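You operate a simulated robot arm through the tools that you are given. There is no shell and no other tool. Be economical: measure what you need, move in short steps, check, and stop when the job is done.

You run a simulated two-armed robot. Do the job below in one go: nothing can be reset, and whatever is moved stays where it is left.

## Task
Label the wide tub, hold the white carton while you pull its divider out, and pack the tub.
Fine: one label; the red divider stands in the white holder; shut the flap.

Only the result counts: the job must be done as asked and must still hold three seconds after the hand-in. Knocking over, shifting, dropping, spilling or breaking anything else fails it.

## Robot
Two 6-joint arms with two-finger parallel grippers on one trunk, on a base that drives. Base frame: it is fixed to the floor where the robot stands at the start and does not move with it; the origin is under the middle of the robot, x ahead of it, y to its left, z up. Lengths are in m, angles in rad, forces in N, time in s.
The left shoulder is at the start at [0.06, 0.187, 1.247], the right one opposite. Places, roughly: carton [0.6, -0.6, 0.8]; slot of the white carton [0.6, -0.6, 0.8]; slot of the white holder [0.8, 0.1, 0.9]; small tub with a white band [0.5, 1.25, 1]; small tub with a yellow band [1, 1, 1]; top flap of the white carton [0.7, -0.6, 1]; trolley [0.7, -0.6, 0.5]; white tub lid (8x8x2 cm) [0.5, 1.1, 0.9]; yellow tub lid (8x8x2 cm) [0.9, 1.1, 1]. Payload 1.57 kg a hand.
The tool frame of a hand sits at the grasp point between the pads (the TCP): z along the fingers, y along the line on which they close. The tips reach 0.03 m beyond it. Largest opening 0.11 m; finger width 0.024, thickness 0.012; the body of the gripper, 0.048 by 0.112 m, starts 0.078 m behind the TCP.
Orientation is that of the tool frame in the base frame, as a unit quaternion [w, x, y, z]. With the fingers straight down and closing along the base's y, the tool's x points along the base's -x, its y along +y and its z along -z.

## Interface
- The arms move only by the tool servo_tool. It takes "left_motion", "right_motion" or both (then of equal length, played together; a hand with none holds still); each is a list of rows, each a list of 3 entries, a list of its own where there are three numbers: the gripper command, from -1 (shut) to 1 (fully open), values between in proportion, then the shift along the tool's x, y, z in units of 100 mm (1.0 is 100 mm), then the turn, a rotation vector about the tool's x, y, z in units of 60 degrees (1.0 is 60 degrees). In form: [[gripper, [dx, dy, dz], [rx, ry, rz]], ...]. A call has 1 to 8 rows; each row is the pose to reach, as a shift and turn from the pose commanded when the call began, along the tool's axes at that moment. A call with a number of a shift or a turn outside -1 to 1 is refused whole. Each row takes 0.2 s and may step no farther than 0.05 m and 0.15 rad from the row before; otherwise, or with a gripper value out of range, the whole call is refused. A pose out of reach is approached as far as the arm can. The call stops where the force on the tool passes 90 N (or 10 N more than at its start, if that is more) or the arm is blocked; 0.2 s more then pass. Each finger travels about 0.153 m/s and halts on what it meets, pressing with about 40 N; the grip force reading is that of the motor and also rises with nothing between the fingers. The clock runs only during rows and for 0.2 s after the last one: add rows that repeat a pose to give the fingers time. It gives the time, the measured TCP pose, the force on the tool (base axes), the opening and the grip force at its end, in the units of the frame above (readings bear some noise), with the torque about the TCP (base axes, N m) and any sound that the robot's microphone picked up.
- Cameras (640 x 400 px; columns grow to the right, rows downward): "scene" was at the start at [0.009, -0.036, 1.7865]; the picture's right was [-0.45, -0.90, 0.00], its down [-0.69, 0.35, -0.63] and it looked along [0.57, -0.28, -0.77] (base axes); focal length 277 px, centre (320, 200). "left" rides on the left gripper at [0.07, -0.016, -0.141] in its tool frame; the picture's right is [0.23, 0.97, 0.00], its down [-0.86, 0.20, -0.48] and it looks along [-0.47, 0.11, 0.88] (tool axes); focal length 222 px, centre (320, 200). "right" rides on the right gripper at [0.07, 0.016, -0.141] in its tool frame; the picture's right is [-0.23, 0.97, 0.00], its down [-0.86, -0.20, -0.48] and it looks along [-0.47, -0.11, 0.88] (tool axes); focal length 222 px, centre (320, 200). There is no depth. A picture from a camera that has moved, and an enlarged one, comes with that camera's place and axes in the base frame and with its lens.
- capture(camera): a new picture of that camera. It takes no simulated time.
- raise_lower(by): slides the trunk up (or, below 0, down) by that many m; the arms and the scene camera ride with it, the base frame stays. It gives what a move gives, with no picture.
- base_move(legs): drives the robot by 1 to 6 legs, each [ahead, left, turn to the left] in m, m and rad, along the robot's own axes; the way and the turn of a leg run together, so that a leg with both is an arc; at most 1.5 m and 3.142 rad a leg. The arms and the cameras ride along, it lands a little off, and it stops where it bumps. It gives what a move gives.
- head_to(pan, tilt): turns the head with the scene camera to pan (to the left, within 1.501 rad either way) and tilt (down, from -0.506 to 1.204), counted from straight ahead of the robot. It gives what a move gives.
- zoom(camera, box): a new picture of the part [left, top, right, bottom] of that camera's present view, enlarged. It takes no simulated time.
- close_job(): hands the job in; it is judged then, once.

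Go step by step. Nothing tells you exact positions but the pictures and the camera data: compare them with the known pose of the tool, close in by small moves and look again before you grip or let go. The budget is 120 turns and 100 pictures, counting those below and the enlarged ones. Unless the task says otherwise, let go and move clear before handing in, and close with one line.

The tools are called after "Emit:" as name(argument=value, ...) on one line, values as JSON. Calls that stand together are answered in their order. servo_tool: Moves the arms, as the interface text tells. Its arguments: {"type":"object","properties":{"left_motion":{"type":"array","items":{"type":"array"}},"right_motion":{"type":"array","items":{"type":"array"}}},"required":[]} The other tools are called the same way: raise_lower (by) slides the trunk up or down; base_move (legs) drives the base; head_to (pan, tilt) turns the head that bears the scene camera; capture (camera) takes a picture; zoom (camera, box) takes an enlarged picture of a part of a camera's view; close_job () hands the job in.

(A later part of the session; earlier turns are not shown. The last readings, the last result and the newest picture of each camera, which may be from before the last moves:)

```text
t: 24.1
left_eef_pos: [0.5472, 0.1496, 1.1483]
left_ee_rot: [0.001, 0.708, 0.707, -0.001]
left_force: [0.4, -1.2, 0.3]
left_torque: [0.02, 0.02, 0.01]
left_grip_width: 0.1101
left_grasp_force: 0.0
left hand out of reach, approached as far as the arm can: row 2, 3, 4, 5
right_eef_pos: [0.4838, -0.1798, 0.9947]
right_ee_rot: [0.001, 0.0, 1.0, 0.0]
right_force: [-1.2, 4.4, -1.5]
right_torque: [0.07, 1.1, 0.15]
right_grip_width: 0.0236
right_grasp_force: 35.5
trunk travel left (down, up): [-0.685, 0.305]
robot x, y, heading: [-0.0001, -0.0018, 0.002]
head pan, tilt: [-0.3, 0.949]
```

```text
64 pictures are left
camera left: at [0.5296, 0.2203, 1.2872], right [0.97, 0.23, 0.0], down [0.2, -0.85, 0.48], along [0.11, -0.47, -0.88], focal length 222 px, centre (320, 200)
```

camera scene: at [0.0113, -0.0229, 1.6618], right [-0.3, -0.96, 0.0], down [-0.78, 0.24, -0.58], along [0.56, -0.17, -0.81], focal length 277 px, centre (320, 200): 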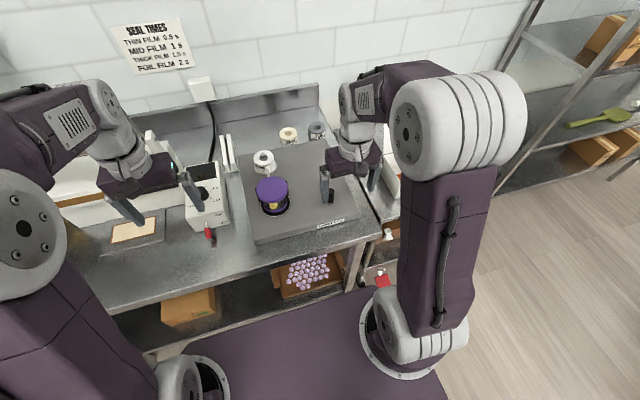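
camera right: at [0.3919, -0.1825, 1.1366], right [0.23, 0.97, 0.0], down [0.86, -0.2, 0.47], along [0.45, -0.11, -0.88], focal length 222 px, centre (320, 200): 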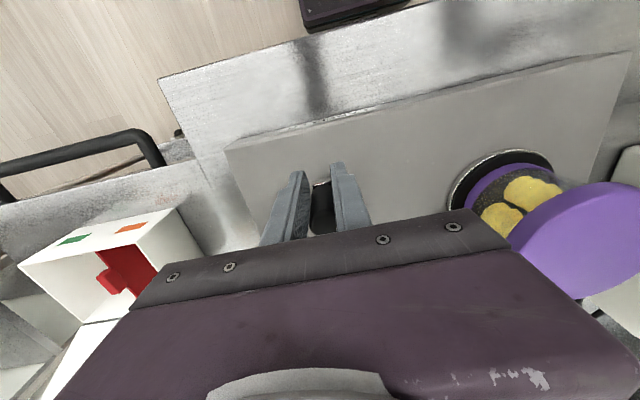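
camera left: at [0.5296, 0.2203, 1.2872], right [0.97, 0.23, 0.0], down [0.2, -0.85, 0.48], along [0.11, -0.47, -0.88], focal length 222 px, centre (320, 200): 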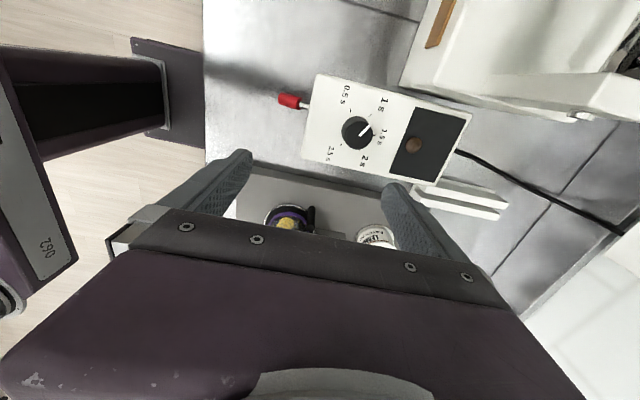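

I slide the left hand toward the tub to see its left and rear sides.

Emit:
servo_tool(left_motion=[[1, [-0.45, 0, -0.1], [0, 0, 0]], [1, [-0.9, 0, -0.1], [0, 0, 0]], [1, [-0.9, 0, -0.1], [0, 0, 0]]])

Emit:
zoom(camera="left", box=[220, 110, 400, 225])

```text
t: 24.9
left_eef_pos: [0.5285, 0.0691, 1.1503]
left_ee_rot: [0.001, 0.707, 0.707, -0.001]
left_force: [0.2, -0.7, 0.3]
left_torque: [0.03, 0.02, -0.01]
left_grip_width: 0.1101
left_grasp_force: 0.1
left hand out of reach, approached as far as the arm can: row 1, 2, 3
right_eef_pos: [0.4837, -0.1788, 0.9938]
right_ee_rot: [0.001, 0.0, 1.0, 0.0]
right_force: [-2.0, 2.3, -2.5]
right_torque: [0.18, -1.02, 0.07]
right_grip_width: 0.0235
right_grasp_force: 35.8
trunk travel left (down, up): [-0.685, 0.305]
robot x, y, heading: [-0.0015, -0.0008, 0.001]
head pan, tilt: [-0.3, 0.949]
```

```text
3.48 times, centred on (310, 168) of left
camera zoom: at [0.5128, 0.1399, 1.2903], right [0.97, 0.23, 0.0], down [0.2, -0.85, 0.48], along [0.11, -0.47, -0.88], focal length 773 px, centre (355, 313)
```

zoom: 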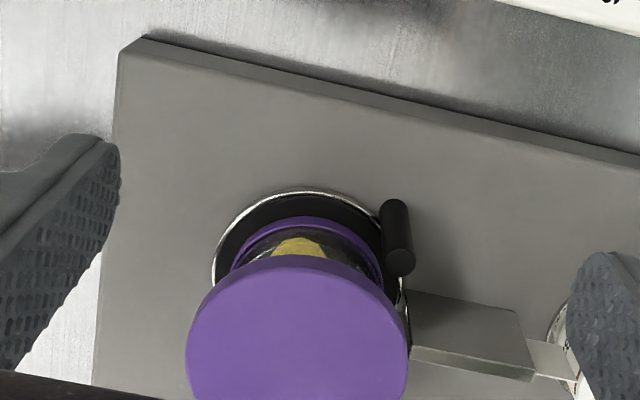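

No label on the left side either; the rear is hidden. I crank on to about 95 degrees, which brings the rear sector to a side where I can see it.

Emit:
servo_tool(right_motion=[[-1, [-0.03, 0.125, 0], [0, 0, 0]], [-1, [-0.13, 0.216, 0], [0, 0, 0]], [-1, [-0.25, 0.28, 0], [0, 0, 0]], [-1, [-0.385, 0.31, 0], [0, 0, 0]], [-1, [-0.475, 0.31, 0], [0, 0, 0]], [-1, [-0.475, 0.31, 0], [0, 0, 0]]])

Emit:
zoom(camera="left", box=[220, 110, 400, 225])

Emit:
capture(camera="right")

Emit:
zoom(camera="scene", box=[220, 130, 380, 230])

```text
t: 26.3
left_eef_pos: [0.53, 0.0668, 1.1503]
left_ee_rot: [-0.001, 0.707, 0.707, 0.001]
left_force: [0.2, 0.1, -0.2]
left_torque: [-0.01, -0.01, 0.01]
left_grip_width: 0.1099
left_grasp_force: 0.1
right_eef_pos: [0.5309, -0.1491, 0.9943]
right_ee_rot: [-0.001, 0.0, 1.0, 0.0]
right_force: [-3.0, -8.5, -3.7]
right_torque: [-0.42, 0.64, -0.14]
right_grip_width: 0.0238
right_grasp_force: 35.6
trunk travel left (down, up): [-0.685, 0.305]
robot x, y, heading: [-0.0033, 0.0023, 0.002]
head pan, tilt: [-0.3, 0.949]
```

```text
3.48 times, centred on (310, 168) of left
camera zoom: at [0.5135, 0.1376, 1.2903], right [0.97, 0.23, 0.0], down [0.2, -0.86, 0.48], along [0.11, -0.47, -0.88], focal length 773 px, centre (355, 313)
```

zoom: 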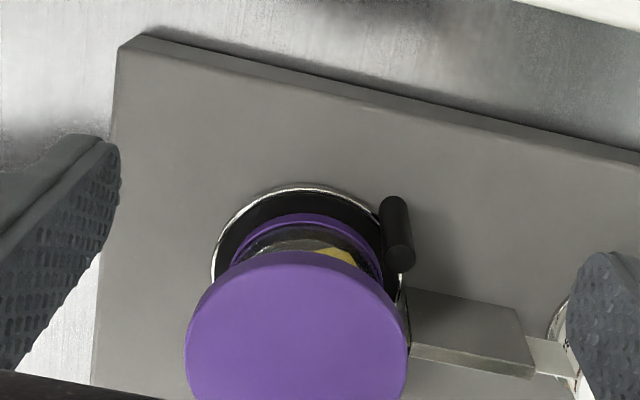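

```text
61 pictures are left
camera right: at [0.4606, -0.1326, 1.1359], right [0.23, 0.97, 0.0], down [0.86, -0.2, 0.48], along [0.47, -0.11, -0.88], focal length 222 px, centre (320, 200)
```

right: 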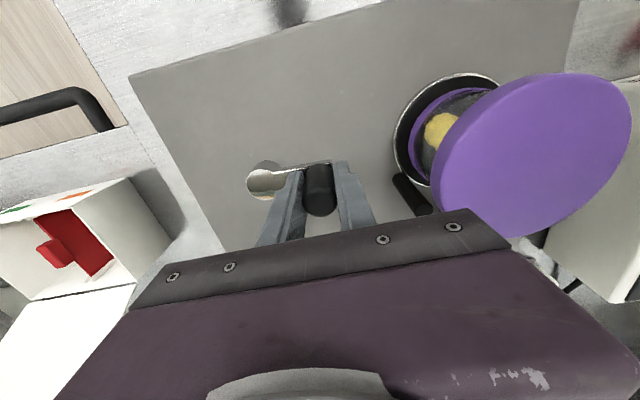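

```text
4.00 times, centred on (300, 180) of scene
camera zoom: at [0.0103, -0.0259, 1.5917], right [-0.3, -0.96, 0.0], down [-0.78, 0.24, -0.58], along [0.56, -0.17, -0.81], focal length 1106 px, centre (400, 280)
```

zoom: 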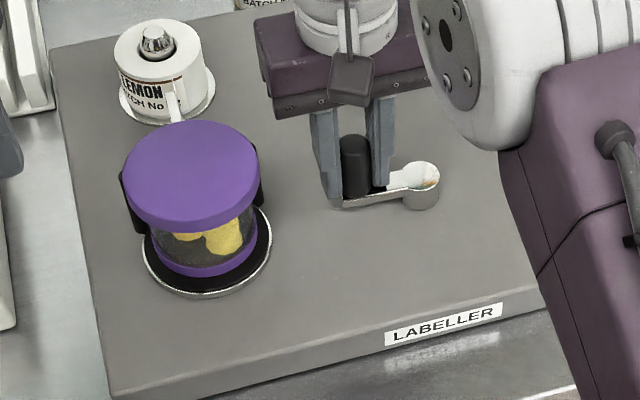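

The tub turns with the crank but no label is being laid this way, so I suspect the other direction feeds. I crank back, counter-clockwise, and watch the rear-left with the left camera.

Emit:
servo_tool(right_motion=[[-1, [0.18, -0.01, 0], [0, 0, 0]], [-1, [0.305, -0.06, 0], [0, 0, 0]], [-1, [0.413, -0.142, 0], [0, 0, 0]], [-1, [0.495, -0.25, 0], [0, 0, 0]], [-1, [0.547, -0.375, 0], [0, 0, 0]], [-1, [0.55, -0.51, 0], [0, 0, 0]], [-1, [0.55, -0.51, 0], [0, 0, 0]]])

Emit:
zoom(camera="left", box=[220, 110, 400, 225])

```text
t: 27.9
left_eef_pos: [0.5294, 0.07, 1.1506]
left_ee_rot: [0.0, 0.708, 0.706, 0.0]
left_force: [0.7, 0.2, 0.5]
left_torque: [0.02, 0.0, -0.02]
left_grip_width: 0.1099
left_grasp_force: 0.1
right_eef_pos: [0.474, -0.2009, 0.9942]
right_ee_rot: [-0.001, 0.0, 1.0, 0.0]
right_force: [-7.1, 1.8, -9.2]
right_torque: [0.09, 0.67, 0.09]
right_grip_width: 0.0237
right_grasp_force: 35.9
trunk travel left (down, up): [-0.685, 0.305]
robot x, y, heading: [0.0002, -0.0019, -0.0]
head pan, tilt: [-0.3, 0.949]
```

```text
3.48 times, centred on (310, 168) of left
camera zoom: at [0.5131, 0.1392, 1.2903], right [0.97, 0.23, 0.0], down [0.2, -0.85, 0.48], along [0.11, -0.47, -0.88], focal length 773 px, centre (355, 313)
```

zoom: 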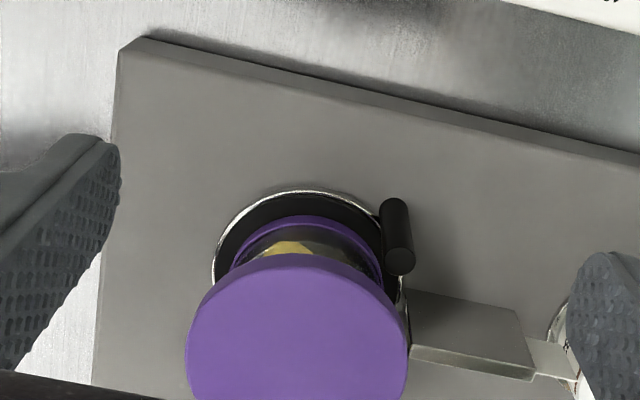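

I continue counter-clockwise to -90 degrees.

Emit:
servo_tool(right_motion=[[-1, [-0.018, -0.135, 0], [0, 0, 0]], [-1, [-0.07, -0.26, 0], [0, 0, 0]], [-1, [-0.152, -0.365, 0], [0, 0, 0]], [-1, [-0.26, -0.44, 0], [0, 0, 0]], [-1, [-0.385, -0.49, 0], [0, 0, 0]], [-1, [-0.52, -0.505, 0], [0, 0, 0]], [-1, [-0.52, -0.505, 0], [0, 0, 0]]])

Emit:
zoom(camera="left", box=[220, 110, 400, 225])

```text
t: 29.5
left_eef_pos: [0.527, 0.0693, 1.1516]
left_ee_rot: [0.001, 0.707, 0.707, 0.0]
left_force: [-0.5, 0.0, -0.1]
left_torque: [-0.02, 0.0, -0.01]
left_grip_width: 0.1099
left_grasp_force: 0.1
right_eef_pos: [0.528, -0.249, 0.9961]
right_ee_rot: [0.003, -0.001, 1.0, -0.001]
right_force: [0.3, -1.5, 16.9]
right_torque: [0.48, 0.99, 0.01]
right_grip_width: 0.0241
right_grasp_force: 35.9
trunk travel left (down, up): [-0.685, 0.305]
robot x, y, heading: [-0.0016, -0.0027, -0.004]
head pan, tilt: [-0.3, 0.949]
```

```text
3.48 times, centred on (310, 168) of left
camera zoom: at [0.5117, 0.1401, 1.2911], right [0.97, 0.23, 0.0], down [0.2, -0.85, 0.48], along [0.11, -0.47, -0.88], focal length 773 px, centre (355, 313)
```

zoom: 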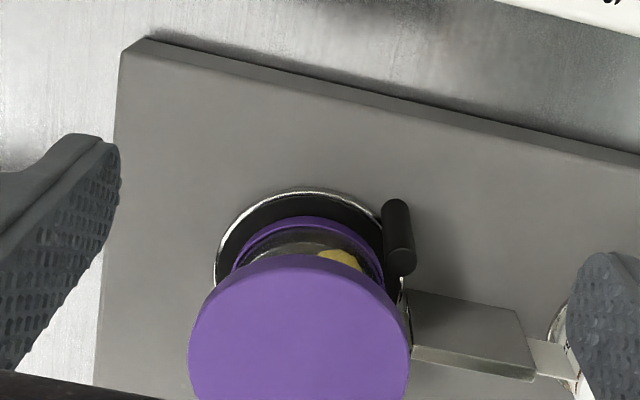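

Still none; I continue to -180.

Emit:
servo_tool(right_motion=[[-1, [-0.135, 0.003, 0], [0, 0, 0]], [-1, [-0.26, 0.055, 0], [0, 0, 0]], [-1, [-0.368, 0.137, 0], [0, 0, 0]], [-1, [-0.45, 0.245, 0], [0, 0, 0]], [-1, [-0.502, 0.37, 0], [0, 0, 0]], [-1, [-0.52, 0.505, 0], [0, 0, 0]], [-1, [-0.52, 0.505, 0], [0, 0, 0]]])

Emit:
zoom(camera="left", box=[220, 110, 400, 225])

Emit:
capture(camera="right")

```text
t: 31.1
left_eef_pos: [0.5309, 0.0691, 1.15]
left_ee_rot: [0.0, 0.707, 0.707, 0.0]
left_force: [-0.4, 0.3, 0.2]
left_torque: [-0.02, -0.02, 0.03]
left_grip_width: 0.1102
left_grasp_force: 0.1
right_eef_pos: [0.582, -0.1974, 0.992]
right_ee_rot: [-0.003, -0.001, 1.0, 0.001]
right_force: [-0.7, 1.4, -12.4]
right_torque: [-0.62, -0.96, -0.03]
right_grip_width: 0.0236
right_grasp_force: 35.5
trunk travel left (down, up): [-0.685, 0.305]
robot x, y, heading: [0.0015, -0.0009, -0.003]
head pan, tilt: [-0.3, 0.949]
```

```text
3.48 times, centred on (310, 168) of left
camera zoom: at [0.5147, 0.14, 1.2892], right [0.97, 0.23, 0.0], down [0.2, -0.85, 0.48], along [0.11, -0.47, -0.88], focal length 773 px, centre (355, 313)
```

zoom: 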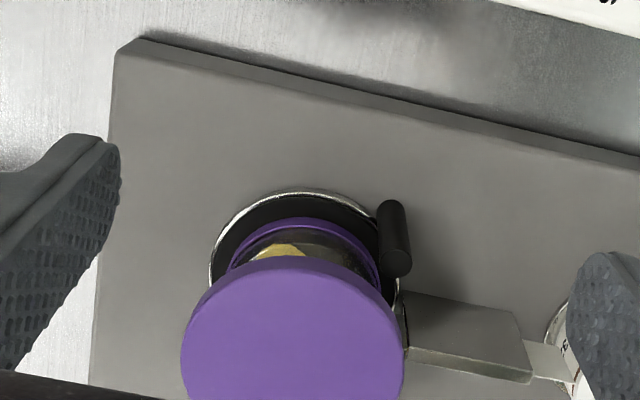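

```text
56 pictures are left
camera right: at [0.5119, -0.1803, 1.134], right [0.23, 0.97, 0.0], down [0.86, -0.2, 0.47], along [0.46, -0.11, -0.88], focal length 222 px, centre (320, 200)
```

right: 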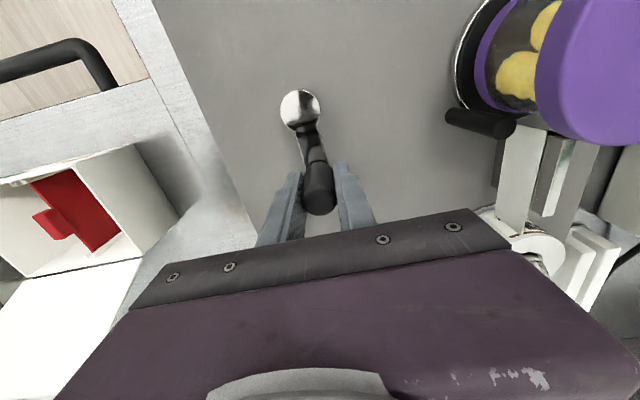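

From here the right camera sees the tape and applicator; I zoom in.

Emit:
zoom(camera="right", box=[440, 60, 640, 260])

```text
2.00 times, centred on (540, 160) of right
camera zoom: at [0.5119, -0.1803, 1.134], right [0.23, 0.97, 0.0], down [0.86, -0.2, 0.47], along [0.46, -0.11, -0.88], focal length 444 px, centre (-120, 280)
```

zoom: 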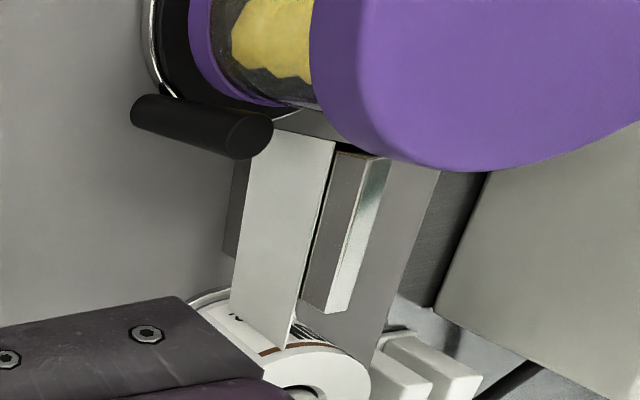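

The tape wraps the peel nose so that the tub's counter-clockwise turn should draw it. I go on to -270.

Emit:
servo_tool(right_motion=[[-1, [0.018, 0.135, 0], [0, 0, 0]], [-1, [0.07, 0.26, 0], [0, 0, 0]], [-1, [0.152, 0.365, 0], [0, 0, 0]], [-1, [0.26, 0.44, 0], [0, 0, 0]], [-1, [0.385, 0.49, 0], [0, 0, 0]], [-1, [0.52, 0.505, 0], [0, 0, 0]], [-1, [0.52, 0.505, 0], [0, 0, 0]]])

Emit:
zoom(camera="scene", box=[220, 130, 380, 230])

```text
t: 32.7
left_eef_pos: [0.5316, 0.067, 1.1509]
left_ee_rot: [0.0, 0.707, 0.707, 0.001]
left_force: [-0.4, 1.3, -0.7]
left_torque: [0.0, -0.02, -0.02]
left_grip_width: 0.1102
left_grasp_force: 0.0
right_eef_pos: [0.5309, -0.1505, 0.9952]
right_ee_rot: [0.0, 0.0, 1.0, 0.001]
right_force: [5.0, -8.9, 2.8]
right_torque: [-0.48, -0.65, 0.24]
right_grip_width: 0.024
right_grasp_force: 35.9
trunk travel left (down, up): [-0.685, 0.305]
robot x, y, heading: [-0.0004, -0.0005, -0.005]
head pan, tilt: [-0.3, 0.949]
```

```text
4.00 times, centred on (300, 180) of scene
camera zoom: at [0.0113, -0.0255, 1.5918], right [-0.3, -0.96, 0.0], down [-0.78, 0.24, -0.58], along [0.56, -0.17, -0.81], focal length 1106 px, centre (400, 280)
```

zoom: 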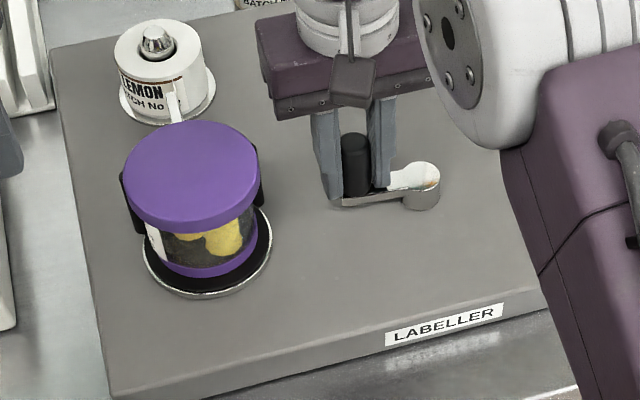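

A white label edge has appeared on the tub's left side, so counter-clockwise is right. I check from the left camera and continue in smaller steps.

Emit:
servo_tool(right_motion=[[-1, [0.135, -0.018, 0], [0, 0, 0]], [-1, [0.26, -0.07, 0], [0, 0, 0]], [-1, [0.368, -0.15, 0], [0, 0, 0]], [-1, [0.368, -0.15, 0], [0, 0, 0]]])

Emit:
zoom(camera="left", box=[220, 110, 400, 225])

Emit:
zoom(camera="scene", box=[220, 150, 300, 210])

```text
t: 33.7
left_eef_pos: [0.5281, 0.0731, 1.1503]
left_ee_rot: [0.002, 0.707, 0.707, -0.001]
left_force: [0.2, -0.2, 0.2]
left_torque: [-0.01, -0.01, 0.01]
left_grip_width: 0.1098
left_grasp_force: 0.0
right_eef_pos: [0.4892, -0.1597, 0.9944]
right_ee_rot: [-0.003, 0.001, 1.0, 0.0]
right_force: [-12.2, 19.8, -7.6]
right_torque: [0.65, -0.12, 0.31]
right_grip_width: 0.0236
right_grasp_force: 36.2
trunk travel left (down, up): [-0.685, 0.305]
robot x, y, heading: [0.0024, -0.0011, -0.002]
head pan, tilt: [-0.3, 0.949]
```

```text
3.48 times, centred on (310, 168) of left
camera zoom: at [0.5116, 0.144, 1.2902], right [0.97, 0.23, 0.0], down [0.2, -0.85, 0.48], along [0.11, -0.47, -0.88], focal length 773 px, centre (355, 313)
```

zoom: 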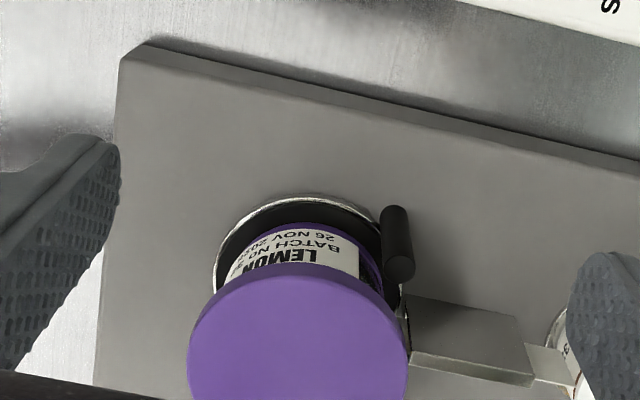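

```text
6.67 times, centred on (260, 180) of scene
camera zoom: at [0.008, -0.0184, 1.5917], right [-0.3, -0.96, 0.0], down [-0.78, 0.24, -0.58], along [0.56, -0.17, -0.81], focal length 1844 px, centre (720, 333)
```

zoom: 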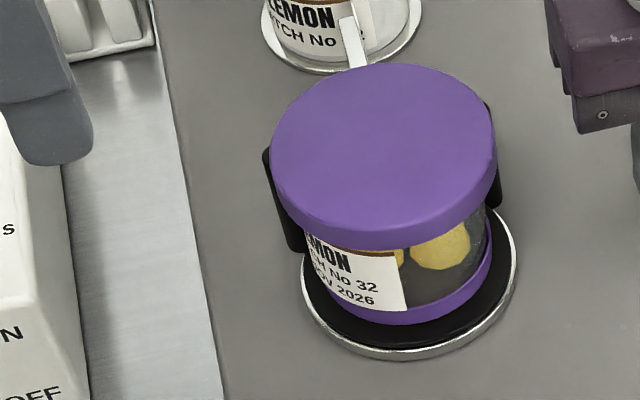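

One complete label (LEMON, batch 32) is on, with its trailing edge past the nose, so I stop cranking. I release the knob, lift, and turn the left hand back to its normal orientation.

Emit:
servo_tool(right_motion=[[0.3, [0, 0, 0], [0, 0, 0]], [0.3, [0, 0, 0], [0, 0, 0]], [0.3, [0, 0, -0.4], [0, 0, 0]], [0.3, [0, 0, -0.8], [0, 0, 0]], [0.3, [0.2, -0.3, -1], [0, 0, 0]], [0.3, [0.6, -0.6, -1], [0, 0, 0]], [0.3, [0.9, -0.9, -1], [0, 0, 0]]], left_motion=[[1, [0, 0, 0], [0, 0, -0.14]], [1, [0.2, 0, 0], [0, 0, -0.28]], [1, [0.4, 0, 0], [0, 0, -0.42]], [1, [0.6, -0.2, 0], [0, 0, -0.56]], [1, [0.8, -0.4, 0], [0, 0, -0.7]], [1, [1, -0.6, 0], [0, 0, -0.84]], [1, [1, -0.9, 0], [0, 0, -0.98]]])

Emit:
servo_tool(left_motion=[[1, [0, 0, 0], [0, 0, -0.13]], [1, [0, 0, 0], [0, 0, -0.26]], [1, [0, 0, 0], [0, 0, -0.39]], [1, [0, 0, 0], [0, 0, -0.52]], [1, [0, 0, 0], [0, 0, -0.52]]])

Emit:
zoom(camera="scene", box=[220, 130, 380, 230])

```text
t: 35.3
left_eef_pos: [0.4372, 0.1702, 1.1518]
left_ee_rot: [0.001, 0.268, 0.963, 0.001]
left_force: [-0.9, -0.3, 1.0]
left_torque: [0.02, -0.05, 0.04]
left_grip_width: 0.1099
left_grasp_force: 0.0
right_eef_pos: [0.3984, -0.2539, 1.0967]
right_ee_rot: [0.001, 0.0, 1.0, 0.0]
right_force: [0.6, 0.6, 1.0]
right_torque: [0.02, -0.01, -0.02]
right_grip_width: 0.0716
right_grasp_force: 0.0
trunk travel left (down, up): [-0.685, 0.305]
robot x, y, heading: [0.0001, 0.0012, 0.005]
head pan, tilt: [-0.3, 0.949]
```

```text
t: 36.5
left_eef_pos: [0.4402, 0.1686, 1.1499]
left_ee_rot: [0.0, -0.001, 1.0, 0.0]
left_force: [-0.8, 0.4, 0.2]
left_torque: [0.02, 0.02, -0.01]
left_grip_width: 0.1101
left_grasp_force: 0.1
right_eef_pos: [0.4013, -0.2532, 1.0955]
right_ee_rot: [0.0, 0.0, 1.0, -0.001]
right_force: [0.8, -0.4, 0.2]
right_torque: [0.01, -0.03, 0.01]
right_grip_width: 0.0715
right_grasp_force: 0.0
trunk travel left (down, up): [-0.685, 0.305]
robot x, y, heading: [-0.0005, 0.0004, 0.001]
head pan, tilt: [-0.3, 0.949]
```

```text
4.00 times, centred on (300, 180) of scene
camera zoom: at [0.0101, -0.0235, 1.5918], right [-0.3, -0.96, 0.0], down [-0.78, 0.24, -0.58], along [0.56, -0.17, -0.81], focal length 1106 px, centre (400, 280)
```

zoom: 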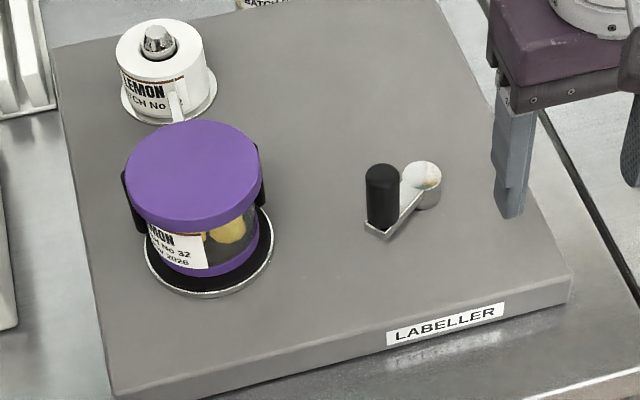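

The label sits fine and the knob is free. I raise the trunk a little and drive right to face the carton.

Emit:
raise_lower(by=0.13)

Emit:
base_move(legs=[[0, -0.55, 0]])

Emit:
head_to(pan=0.0, tilt=0.9)

Emit:
capture(camera="scene")

```text
t: 38.0
left_eef_pos: [0.4405, 0.1688, 1.279]
left_ee_rot: [0.0, 0.0, 1.0, 0.0]
left_force: [-0.5, 0.5, 0.0]
left_torque: [0.0, -0.02, -0.03]
left_grip_width: 0.1103
left_grasp_force: 0.0
right_eef_pos: [0.4022, -0.2524, 1.225]
right_ee_rot: [0.0, 0.001, 1.0, 0.0]
right_force: [0.6, -0.4, -0.6]
right_torque: [-0.01, 0.01, 0.01]
right_grip_width: 0.0715
right_grasp_force: 0.0
trunk travel left (down, up): [-0.815, 0.175]
robot x, y, heading: [-0.0009, -0.0019, 0.004]
head pan, tilt: [-0.3, 0.949]
```

```text
t: 41.2
left_eef_pos: [0.4413, -0.3662, 1.2803]
left_ee_rot: [0.0, -0.005, 1.0, -0.001]
left_force: [-0.4, -0.3, -0.3]
left_torque: [0.0, 0.01, 0.0]
left_grip_width: 0.1102
left_grasp_force: 0.1
right_eef_pos: [0.4065, -0.7892, 1.2251]
right_ee_rot: [0.0, -0.005, 1.0, -0.001]
right_force: [0.2, -0.6, 0.0]
right_torque: [0.01, 0.0, -0.03]
right_grip_width: 0.0715
right_grasp_force: 0.1
trunk travel left (down, up): [-0.815, 0.175]
robot x, y, heading: [0.0008, -0.5373, 0.007]
head pan, tilt: [-0.3, 0.949]
```

```text
t: 42.0
left_eef_pos: [0.442, -0.368, 1.2801]
left_ee_rot: [0.0, -0.005, 1.0, 0.0]
left_force: [0.3, -0.2, -0.1]
left_torque: [0.0, 0.02, 0.02]
left_grip_width: 0.1102
left_grasp_force: 0.1
right_eef_pos: [0.4057, -0.7917, 1.2255]
right_ee_rot: [0.0, -0.004, 1.0, 0.001]
right_force: [0.2, -0.9, -0.2]
right_torque: [0.01, -0.02, 0.02]
right_grip_width: 0.0715
right_grasp_force: 0.1
trunk travel left (down, up): [-0.815, 0.175]
robot x, y, heading: [0.0032, -0.5407, 0.011]
head pan, tilt: [0.0, 0.901]
```

```text
50 pictures are left
camera scene: at [0.0184, -0.5427, 1.7254], right [0.01, -1.0, 0.0], down [-0.78, -0.01, -0.62], along [0.62, 0.01, -0.78], focal length 277 px, centre (320, 200)
```

scene: 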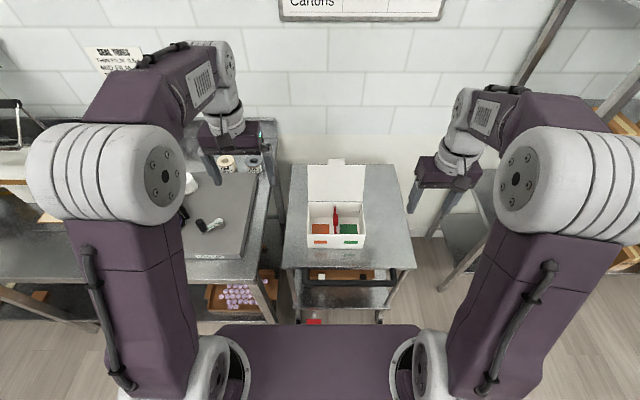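

Emit:
zoom(camera="scene", box=[270, 150, 420, 330])

Emit:
zoom(camera="scene", box=[300, 190, 370, 250])

Emit:
capture(camera="left")

```text
2.22 times, centred on (345, 240) of scene
camera zoom: at [0.0184, -0.5427, 1.7254], right [0.01, -1.0, 0.0], down [-0.78, -0.01, -0.62], along [0.62, 0.01, -0.78], focal length 615 px, centre (264, 111)
```

zoom: 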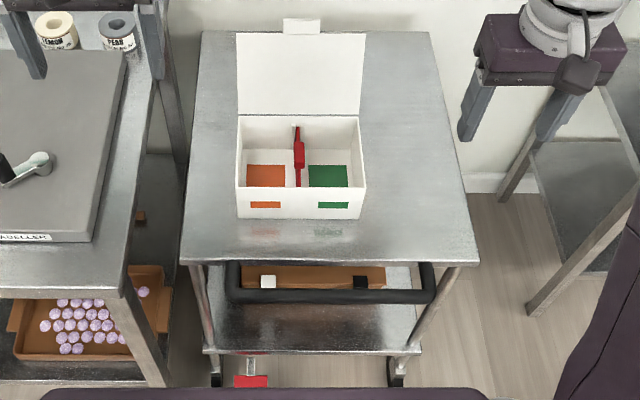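

```text
6.67 times, centred on (335, 220) of scene
camera zoom: at [0.0184, -0.5427, 1.7254], right [0.01, -1.0, 0.0], down [-0.78, -0.01, -0.62], along [0.62, 0.01, -0.78], focal length 1844 px, centre (220, 67)
```

zoom: 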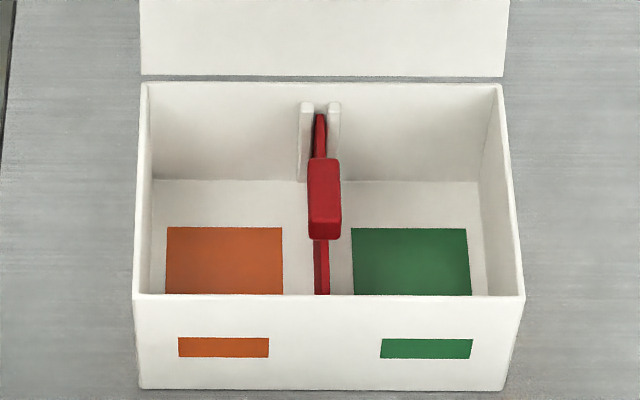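

```text
47 pictures are left
camera left: at [0.372, -0.3831, 1.4195], right [-0.23, 0.97, 0.0], down [0.85, 0.21, 0.48], along [0.47, 0.11, -0.88], focal length 222 px, centre (320, 200)
```

left: 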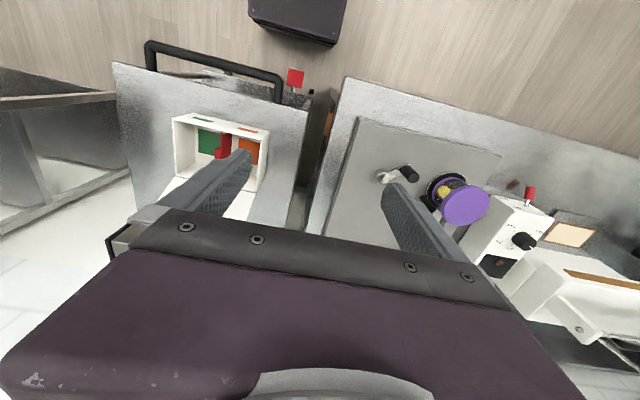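

The carton with the red divider is in view, with a handle tab on the divider's top. I bring the left hand over it to measure it with its camera.

Emit:
servo_tool(left_motion=[[0.2, [-0.1, -0.5, 0], [0, 0, 0]], [0.2, [-0.3, -1, 0], [0, 0, 0]]])

Emit:
servo_tool(left_motion=[[0.2, [-0.1, -0.5, 0.2], [0, 0, 0]], [0.2, [-0.2, -0.95, 0.5], [0, 0, 0]], [0.2, [-0.2, -0.95, 0.8], [0, 0, 0]]])

Emit:
capture(camera="left")

Emit:
zoom(camera="scene", box=[270, 130, 430, 260])

```text
refused: row 1 steps farther than a row can; nothing moved
```

```text
refused: row 1 steps farther than a row can; nothing moved
```

```text
46 pictures are left
camera left: at [0.372, -0.3831, 1.4195], right [-0.23, 0.97, 0.0], down [0.85, 0.21, 0.48], along [0.47, 0.11, -0.88], focal length 222 px, centre (320, 200)
```

left: 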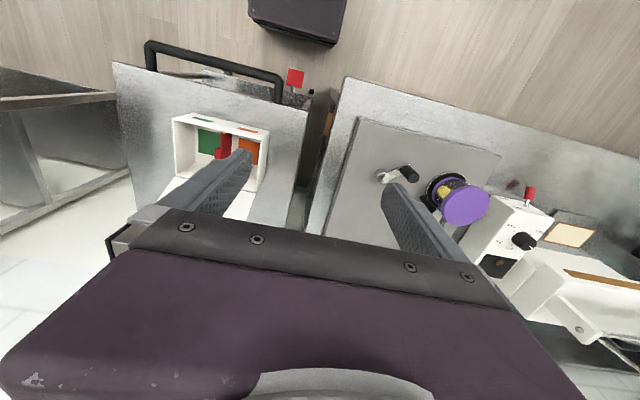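

```text
3.08 times, centred on (350, 195) of scene
camera zoom: at [0.0184, -0.5427, 1.7254], right [0.01, -1.0, 0.0], down [-0.78, -0.01, -0.62], along [0.62, 0.01, -0.78], focal length 851 px, centre (228, 215)
```

zoom: 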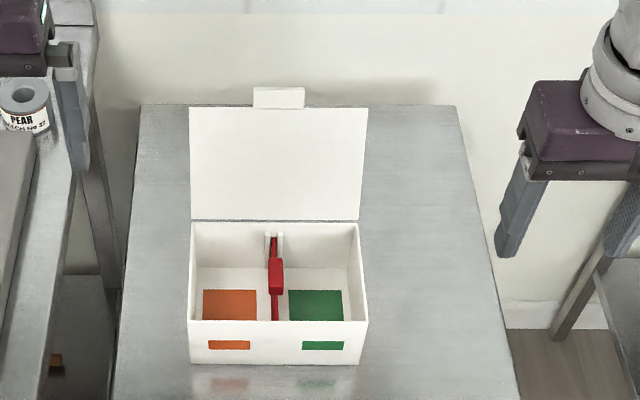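

The steps were slightly too long; I redo the move with shorter ones.

Emit:
servo_tool(left_motion=[[0.2, [-0.1, -0.45, 0], [0, 0, 0]], [0.2, [-0.2, -0.9, 0], [0, 0, 0]], [0.2, [-0.3, -1, 0.3], [0, 0, 0]]])

Emit:
servo_tool(left_motion=[[0.2, [-0.1, -0.45, 0.1], [0, 0, 0]], [0.2, [-0.2, -0.85, 0.3], [0, 0, 0]], [0.2, [-0.2, -0.9, 0.6], [0, 0, 0]], [0.2, [-0.2, -0.9, 0.6], [0, 0, 0]]])

Emit:
capture(camera="left")

```text
t: 42.8
left_eef_pos: [0.472, -0.4671, 1.2498]
left_ee_rot: [0.0, -0.004, 1.0, -0.001]
left_force: [-1.2, 0.5, -0.6]
left_torque: [0.0, 0.01, -0.02]
left_grip_width: 0.0659
left_grasp_force: 0.2
right_eef_pos: [0.4069, -0.79, 1.2249]
right_ee_rot: [0.0, -0.004, 1.0, 0.0]
right_force: [0.9, 1.1, -0.3]
right_torque: [-0.01, 0.04, -0.02]
right_grip_width: 0.0715
right_grasp_force: 0.1
trunk travel left (down, up): [-0.815, 0.175]
robot x, y, heading: [0.0025, -0.5427, 0.008]
head pan, tilt: [0.0, 0.901]
```

```text
t: 43.8
left_eef_pos: [0.4923, -0.5591, 1.1882]
left_ee_rot: [0.0, -0.005, 1.0, -0.001]
left_force: [-0.2, -0.6, -0.4]
left_torque: [0.0, 0.01, 0.0]
left_grip_width: 0.0661
left_grasp_force: 0.1
right_eef_pos: [0.4044, -0.7909, 1.2258]
right_ee_rot: [0.0, -0.005, 1.0, 0.001]
right_force: [-0.1, 0.0, -0.9]
right_torque: [0.0, 0.02, -0.01]
right_grip_width: 0.0716
right_grasp_force: 0.1
trunk travel left (down, up): [-0.815, 0.175]
robot x, y, heading: [0.0008, -0.5407, 0.002]
head pan, tilt: [0.0, 0.901]
```

```text
44 pictures are left
camera left: at [0.4223, -0.5743, 1.3278], right [-0.24, 0.97, 0.0], down [0.85, 0.21, 0.48], along [0.47, 0.11, -0.88], focal length 222 px, centre (320, 200)
```

left: 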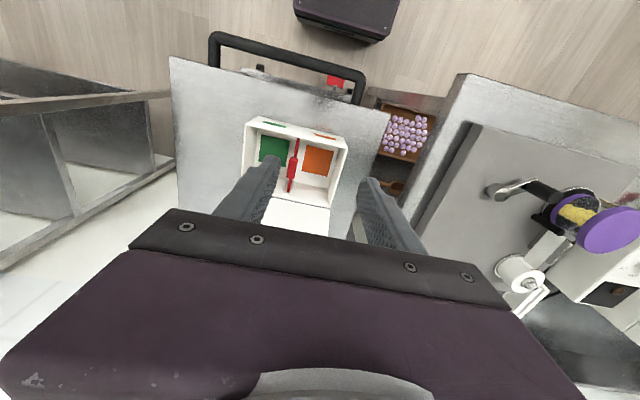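

Carton: front x≈0.505, back x≈0.642, y -0.50..-0.685, rim z≈0.93; tab near (0.576, -0.590). I zoom in on the tab.

Emit:
zoom(camera="left", box=[240, 110, 352, 210])

```text
4.00 times, centred on (296, 160) of left
camera zoom: at [0.4223, -0.5743, 1.3278], right [-0.24, 0.97, 0.0], down [0.85, 0.21, 0.48], along [0.47, 0.11, -0.88], focal length 888 px, centre (416, 360)
```

zoom: 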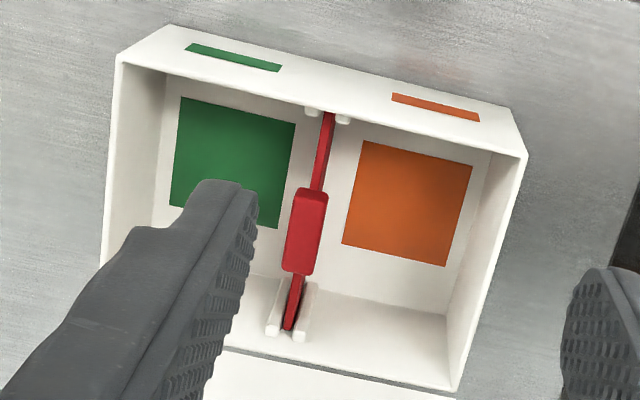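

The tab is about 37 mm long (x) by 15 mm wide at (0.575, -0.592). Plan: right hand, pitched forward, grips the right wall near the front; left hand grips the tab from above. First I drive a bit closer.

Emit:
base_move(legs=[[0.085, -0.06, 0]])

Emit:
servo_tool(right_motion=[[0.2, [0, 0, 0], [0, -0.13, 0]], [0.2, [0, 0.3, 0], [0, -0.26, 0]], [0.2, [0, 0.6, 0], [0, -0.39, 0]], [0.2, [0, 0.9, 0], [0, -0.5, 0]], [0.2, [0, 1, 0], [0, -0.6, 0]], [0.2, [0, 1, 0], [0, -0.6, 0]]])

Emit:
capture(camera="scene")

Emit:
capture(camera="right")

```text
t: 44.9
left_eef_pos: [0.5755, -0.613, 1.1902]
left_ee_rot: [0.001, -0.005, 1.0, -0.001]
left_force: [1.1, -0.3, -0.4]
left_torque: [0.0, -0.03, 0.04]
left_grip_width: 0.0658
left_grasp_force: 0.1
right_eef_pos: [0.4887, -0.845, 1.2271]
right_ee_rot: [0.001, -0.005, 1.0, -0.001]
right_force: [-0.5, -0.1, -0.7]
right_torque: [0.0, -0.03, 0.04]
right_grip_width: 0.0712
right_grasp_force: 0.0
trunk travel left (down, up): [-0.815, 0.175]
robot x, y, heading: [0.0898, -0.5963, 0.01]
head pan, tilt: [0.0, 0.901]
```

```text
t: 46.3
left_eef_pos: [0.5783, -0.6155, 1.1882]
left_ee_rot: [0.0, -0.005, 1.0, 0.0]
left_force: [0.7, 0.2, -0.3]
left_torque: [0.03, -0.05, 0.0]
left_grip_width: 0.066
left_grasp_force: 0.1
right_eef_pos: [0.4918, -0.7464, 1.225]
right_ee_rot: [0.31, -0.005, 0.951, 0.003]
right_force: [0.5, -0.3, -0.3]
right_torque: [0.02, 0.01, 0.02]
right_grip_width: 0.0664
right_grasp_force: 0.0
trunk travel left (down, up): [-0.815, 0.175]
robot x, y, heading: [0.088, -0.5956, 0.005]
head pan, tilt: [0.0, 0.901]
```

```text
42 pictures are left
camera scene: at [0.1047, -0.5997, 1.7254], right [0.01, -1.0, 0.0], down [-0.78, -0.01, -0.62], along [0.62, 0.01, -0.78], focal length 277 px, centre (320, 200)
```

scene: 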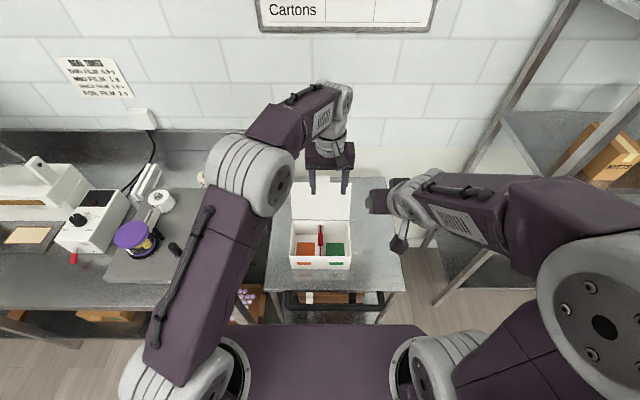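

```text
41 pictures are left
camera right: at [0.3514, -0.7317, 1.2985], right [0.17, 0.98, 0.13], down [0.41, -0.2, 0.89], along [0.89, -0.1, -0.44], focal length 222 px, centre (320, 200)
```

right: 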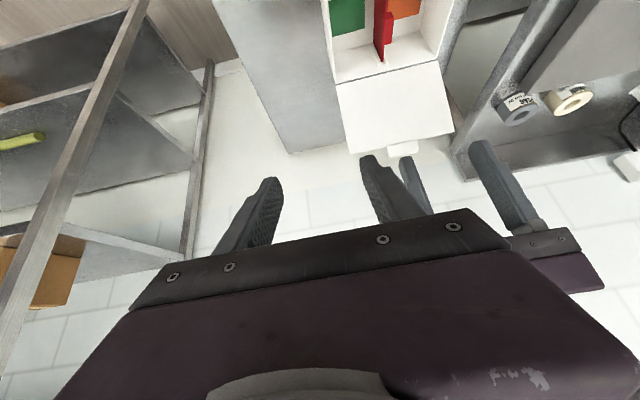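

Both arms look well placed. I lower the trunk by 0.13 and centre the left hand over the tab, and then look closely.

Emit:
raise_lower(by=-0.13)

Emit:
servo_tool(left_motion=[[0.0, [0, 0.2, 0], [0, 0, 0]], [0.0, [0.03, 0.23, 0], [0, 0, 0]]], right_motion=[[0, [-0.3, 0.3, 0.1], [0, 0, 0]], [0, [-0.3, 0.6, 0.4], [0, 0, 0]]])

Emit:
zoom(camera="scene", box=[260, 110, 420, 260])

Emit:
zoom(camera="left", box=[200, 60, 420, 220])

```text
t: 47.9
left_eef_pos: [0.5775, -0.615, 1.0582]
left_ee_rot: [0.0, -0.004, 1.0, 0.0]
left_force: [-0.1, -0.5, 0.5]
left_torque: [0.0, 0.03, 0.01]
left_grip_width: 0.0661
left_grasp_force: 0.0
right_eef_pos: [0.4905, -0.7468, 1.0962]
right_ee_rot: [0.31, -0.005, 0.951, 0.002]
right_force: [-0.2, 0.4, -0.3]
right_torque: [0.01, -0.01, 0.02]
right_grip_width: 0.0662
right_grasp_force: 0.0
trunk travel left (down, up): [-0.685, 0.305]
robot x, y, heading: [0.0893, -0.5987, 0.012]
head pan, tilt: [0.0, 0.901]
```

```text
t: 48.5
left_eef_pos: [0.5761, -0.5897, 1.0587]
left_ee_rot: [-0.001, -0.005, 1.0, -0.001]
left_force: [0.2, -0.2, -0.1]
left_torque: [0.02, 0.05, -0.02]
left_grip_width: 0.0549
left_grasp_force: 0.0
right_eef_pos: [0.5389, -0.6852, 1.079]
right_ee_rot: [0.309, -0.006, 0.951, 0.002]
right_force: [-0.1, 0.0, -0.3]
right_torque: [0.01, 0.01, -0.03]
right_grip_width: 0.055
right_grasp_force: 0.0
trunk travel left (down, up): [-0.685, 0.305]
robot x, y, heading: [0.0873, -0.5991, 0.007]
head pan, tilt: [0.0, 0.901]
```

```text
2.67 times, centred on (340, 185) of scene
camera zoom: at [0.1053, -0.5979, 1.5954], right [0.01, -1.0, 0.0], down [-0.78, -0.01, -0.62], along [0.62, 0.01, -0.78], focal length 738 px, centre (267, 240)
```

zoom: 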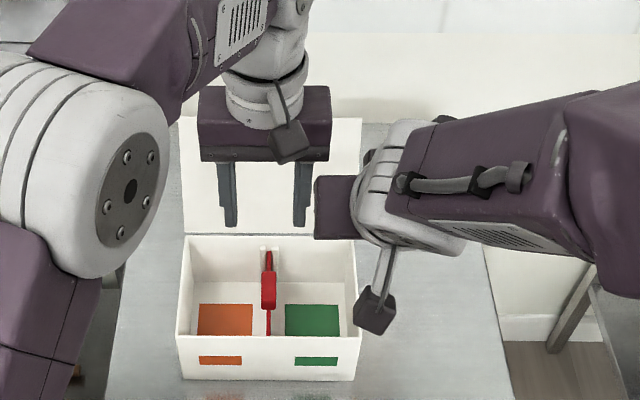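

```text
2.50 times, centred on (310, 140) of left
camera zoom: at [0.5065, -0.6062, 1.1983], right [-0.24, 0.97, 0.0], down [0.85, 0.21, 0.48], along [0.46, 0.11, -0.88], focal length 555 px, centre (345, 350)
```

zoom: 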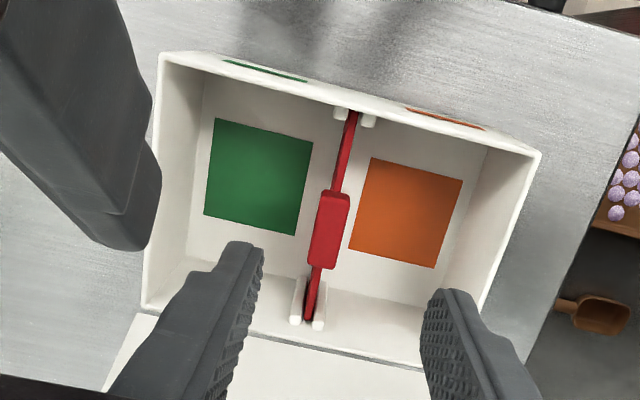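

Positions agree: right wall y≈-0.685, front x≈0.517, tab ≈(0.577, -0.594). I lower the pitched right hand onto the right wall.

Emit:
servo_tool(right_motion=[[0, [0.22, 0, 0.4], [0, 0, 0]], [0, [0.45, 0, 0.8], [0, 0, 0]], [0, [0.45, 0, 0.8], [0, 0, 0]]])

Emit:
zoom(camera="left", box=[150, 40, 430, 220])

Emit:
zoom(camera="scene", box=[290, 180, 390, 260])

```text
t: 49.3
left_eef_pos: [0.5719, -0.592, 1.0603]
left_ee_rot: [0.001, -0.005, 1.0, 0.001]
left_force: [-0.4, 1.2, -0.1]
left_torque: [0.0, -0.05, 0.01]
left_grip_width: 0.055
left_grasp_force: 0.1
right_eef_pos: [0.548, -0.6868, 0.9897]
right_ee_rot: [0.309, -0.004, 0.951, 0.003]
right_force: [0.4, -0.3, 0.2]
right_torque: [-0.01, 0.0, 0.01]
right_grip_width: 0.0553
right_grasp_force: 0.1
trunk travel left (down, up): [-0.685, 0.305]
robot x, y, heading: [0.0861, -0.5968, 0.007]
head pan, tilt: [0.0, 0.901]
```

```text
2.22 times, centred on (290, 130) of left
camera zoom: at [0.5035, -0.6075, 1.1994], right [-0.24, 0.97, 0.0], down [0.85, 0.21, 0.48], along [0.47, 0.11, -0.88], focal length 494 px, centre (387, 356)
```

zoom: 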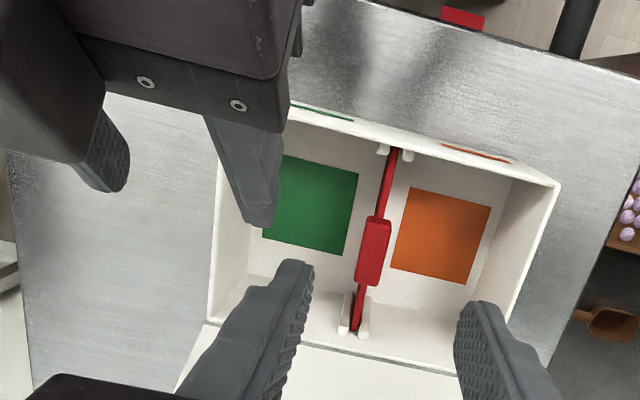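

```text
5.00 times, centred on (340, 220) of scene
camera zoom: at [0.1014, -0.5994, 1.5955], right [0.01, -1.0, 0.0], down [-0.78, -0.01, -0.62], along [0.62, 0.01, -0.78], focal length 1383 px, centre (220, 100)
```

zoom: 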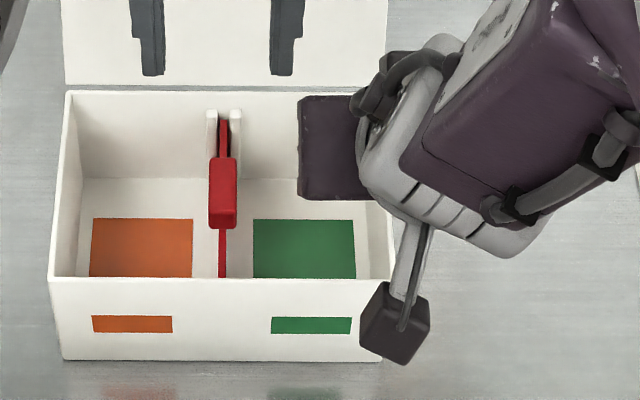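

The fingers straddle the right wall. I lower the rest of the way and grip.

Emit:
servo_tool(right_motion=[[0, [0.2, 0, 0.38], [0, 0, 0]], [0, [0.4, 0, 0.75], [0, 0, 0]], [-0.6, [0.4, 0, 0.75], [0, 0, 0]], [-1, [0.4, 0, 0.75], [0, 0, 0]], [-1, [0.4, 0, 0.75], [0, 0, 0]]])

Emit:
zoom(camera="left", box=[150, 40, 430, 220])

```text
t: 50.5
left_eef_pos: [0.5751, -0.5909, 1.0583]
left_ee_rot: [-0.001, -0.005, 1.0, 0.0]
left_force: [-0.2, -0.5, -0.2]
left_torque: [0.01, 0.0, 0.02]
left_grip_width: 0.0554
left_grasp_force: 0.1
right_eef_pos: [0.5622, -0.6856, 0.9073]
right_ee_rot: [0.308, -0.004, 0.952, -0.004]
right_force: [0.9, -0.8, 0.5]
right_torque: [0.03, -0.07, -0.06]
right_grip_width: 0.0033
right_grasp_force: 25.0
trunk travel left (down, up): [-0.685, 0.305]
robot x, y, heading: [0.0869, -0.5961, 0.01]
head pan, tilt: [0.0, 0.901]
```

```text
2.22 times, centred on (290, 130) of left
camera zoom: at [0.505, -0.6071, 1.1988], right [-0.24, 0.97, 0.0], down [0.85, 0.21, 0.48], along [0.47, 0.11, -0.88], focal length 494 px, centre (387, 356)
```

zoom: 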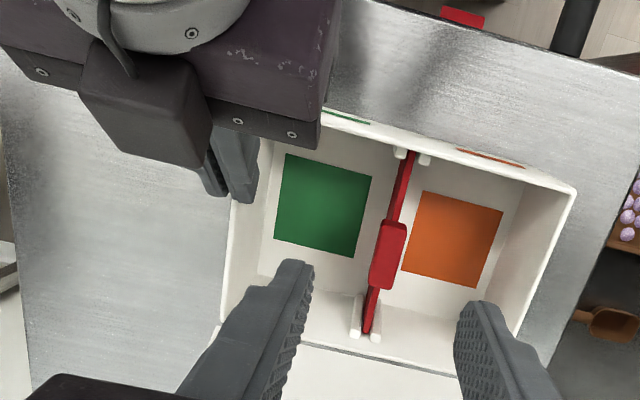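

The carton is held (wall 3.3 mm); the tab is centred under the left hand. I lower the left hand and grip the tab.

Emit:
servo_tool(left_motion=[[0, [-0.02, 0.02, 0.45], [0, 0, 0]], [0, [-0.02, 0.02, 0.9], [0, 0, 0]], [0, [-0.02, 0.02, 1], [0, 0, 0]], [0, [-0.02, 0.02, 1], [0, 0, 0]]])

Emit:
zoom(camera="scene", box=[290, 160, 390, 240])

Emit:
zoom(camera="left", box=[220, 100, 420, 220])

```text
t: 51.5
left_eef_pos: [0.5775, -0.589, 0.9576]
left_ee_rot: [0.0, -0.004, 1.0, 0.0]
left_force: [-0.2, 0.5, -0.5]
left_torque: [0.0, 0.0, -0.02]
left_grip_width: 0.055
left_grasp_force: 0.0
right_eef_pos: [0.5621, -0.6868, 0.9074]
right_ee_rot: [0.308, -0.005, 0.951, -0.002]
right_force: [0.8, 0.5, 0.0]
right_torque: [-0.05, -0.09, -0.05]
right_grip_width: 0.0033
right_grasp_force: 23.9
trunk travel left (down, up): [-0.685, 0.305]
robot x, y, heading: [0.0867, -0.5953, 0.011]
head pan, tilt: [0.0, 0.901]
```

```text
5.00 times, centred on (340, 200) of scene
camera zoom: at [0.1037, -0.599, 1.5954], right [0.01, -1.0, 0.0], down [-0.78, -0.01, -0.62], along [0.62, 0.01, -0.78], focal length 1383 px, centre (220, 200)
```

zoom: 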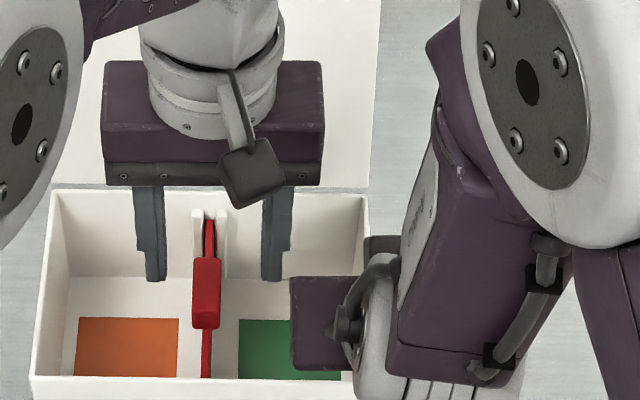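

```text
3.20 times, centred on (320, 160) of left
camera zoom: at [0.5076, -0.6049, 1.0985], right [-0.24, 0.97, 0.0], down [0.85, 0.21, 0.48], along [0.46, 0.11, -0.88], focal length 711 px, centre (320, 328)
```

zoom: 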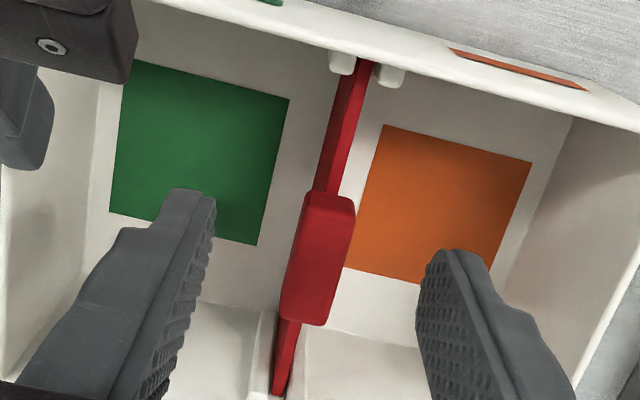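

The fingers flank the tab. I shift 7 mm back, 8 mm down and close on it.

Emit:
servo_tool(left_motion=[[0, [0.07, -0.01, 0.08], [0, 0, 0]], [-0.5, [0.07, -0.01, 0.08], [0, 0, 0]], [-1, [0.07, -0.01, 0.08], [0, 0, 0]], [-1, [0.07, -0.01, 0.08], [0, 0, 0]]])

Emit:
zoom(camera="left", box=[220, 100, 420, 220])

```text
t: 52.5
left_eef_pos: [0.5685, -0.5893, 0.95]
left_ee_rot: [0.0, -0.005, 1.0, 0.0]
left_force: [0.4, -0.4, 1.0]
left_torque: [0.0, -0.01, 0.01]
left_grip_width: 0.0
left_grasp_force: 21.7
right_eef_pos: [0.5632, -0.687, 0.9069]
right_ee_rot: [0.307, -0.005, 0.952, -0.003]
right_force: [0.3, -0.8, -0.2]
right_torque: [0.03, -0.04, -0.06]
right_grip_width: 0.0031
right_grasp_force: 24.7
trunk travel left (down, up): [-0.685, 0.305]
robot x, y, heading: [0.086, -0.5956, 0.006]
head pan, tilt: [0.0, 0.901]
```

```text
3.20 times, centred on (320, 160) of left
camera zoom: at [0.5, -0.606, 1.0906], right [-0.24, 0.97, 0.0], down [0.85, 0.21, 0.48], along [0.47, 0.11, -0.88], focal length 711 px, centre (320, 328)
```

zoom: 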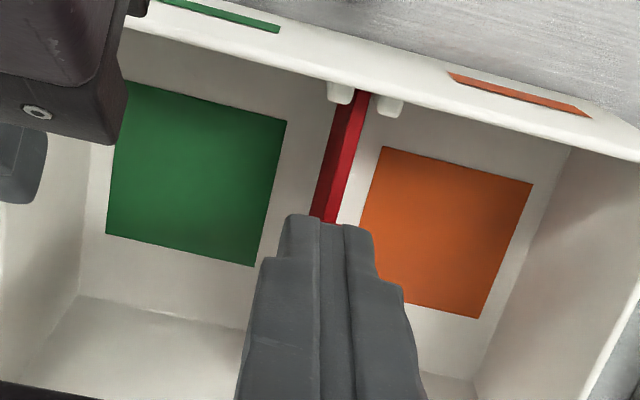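

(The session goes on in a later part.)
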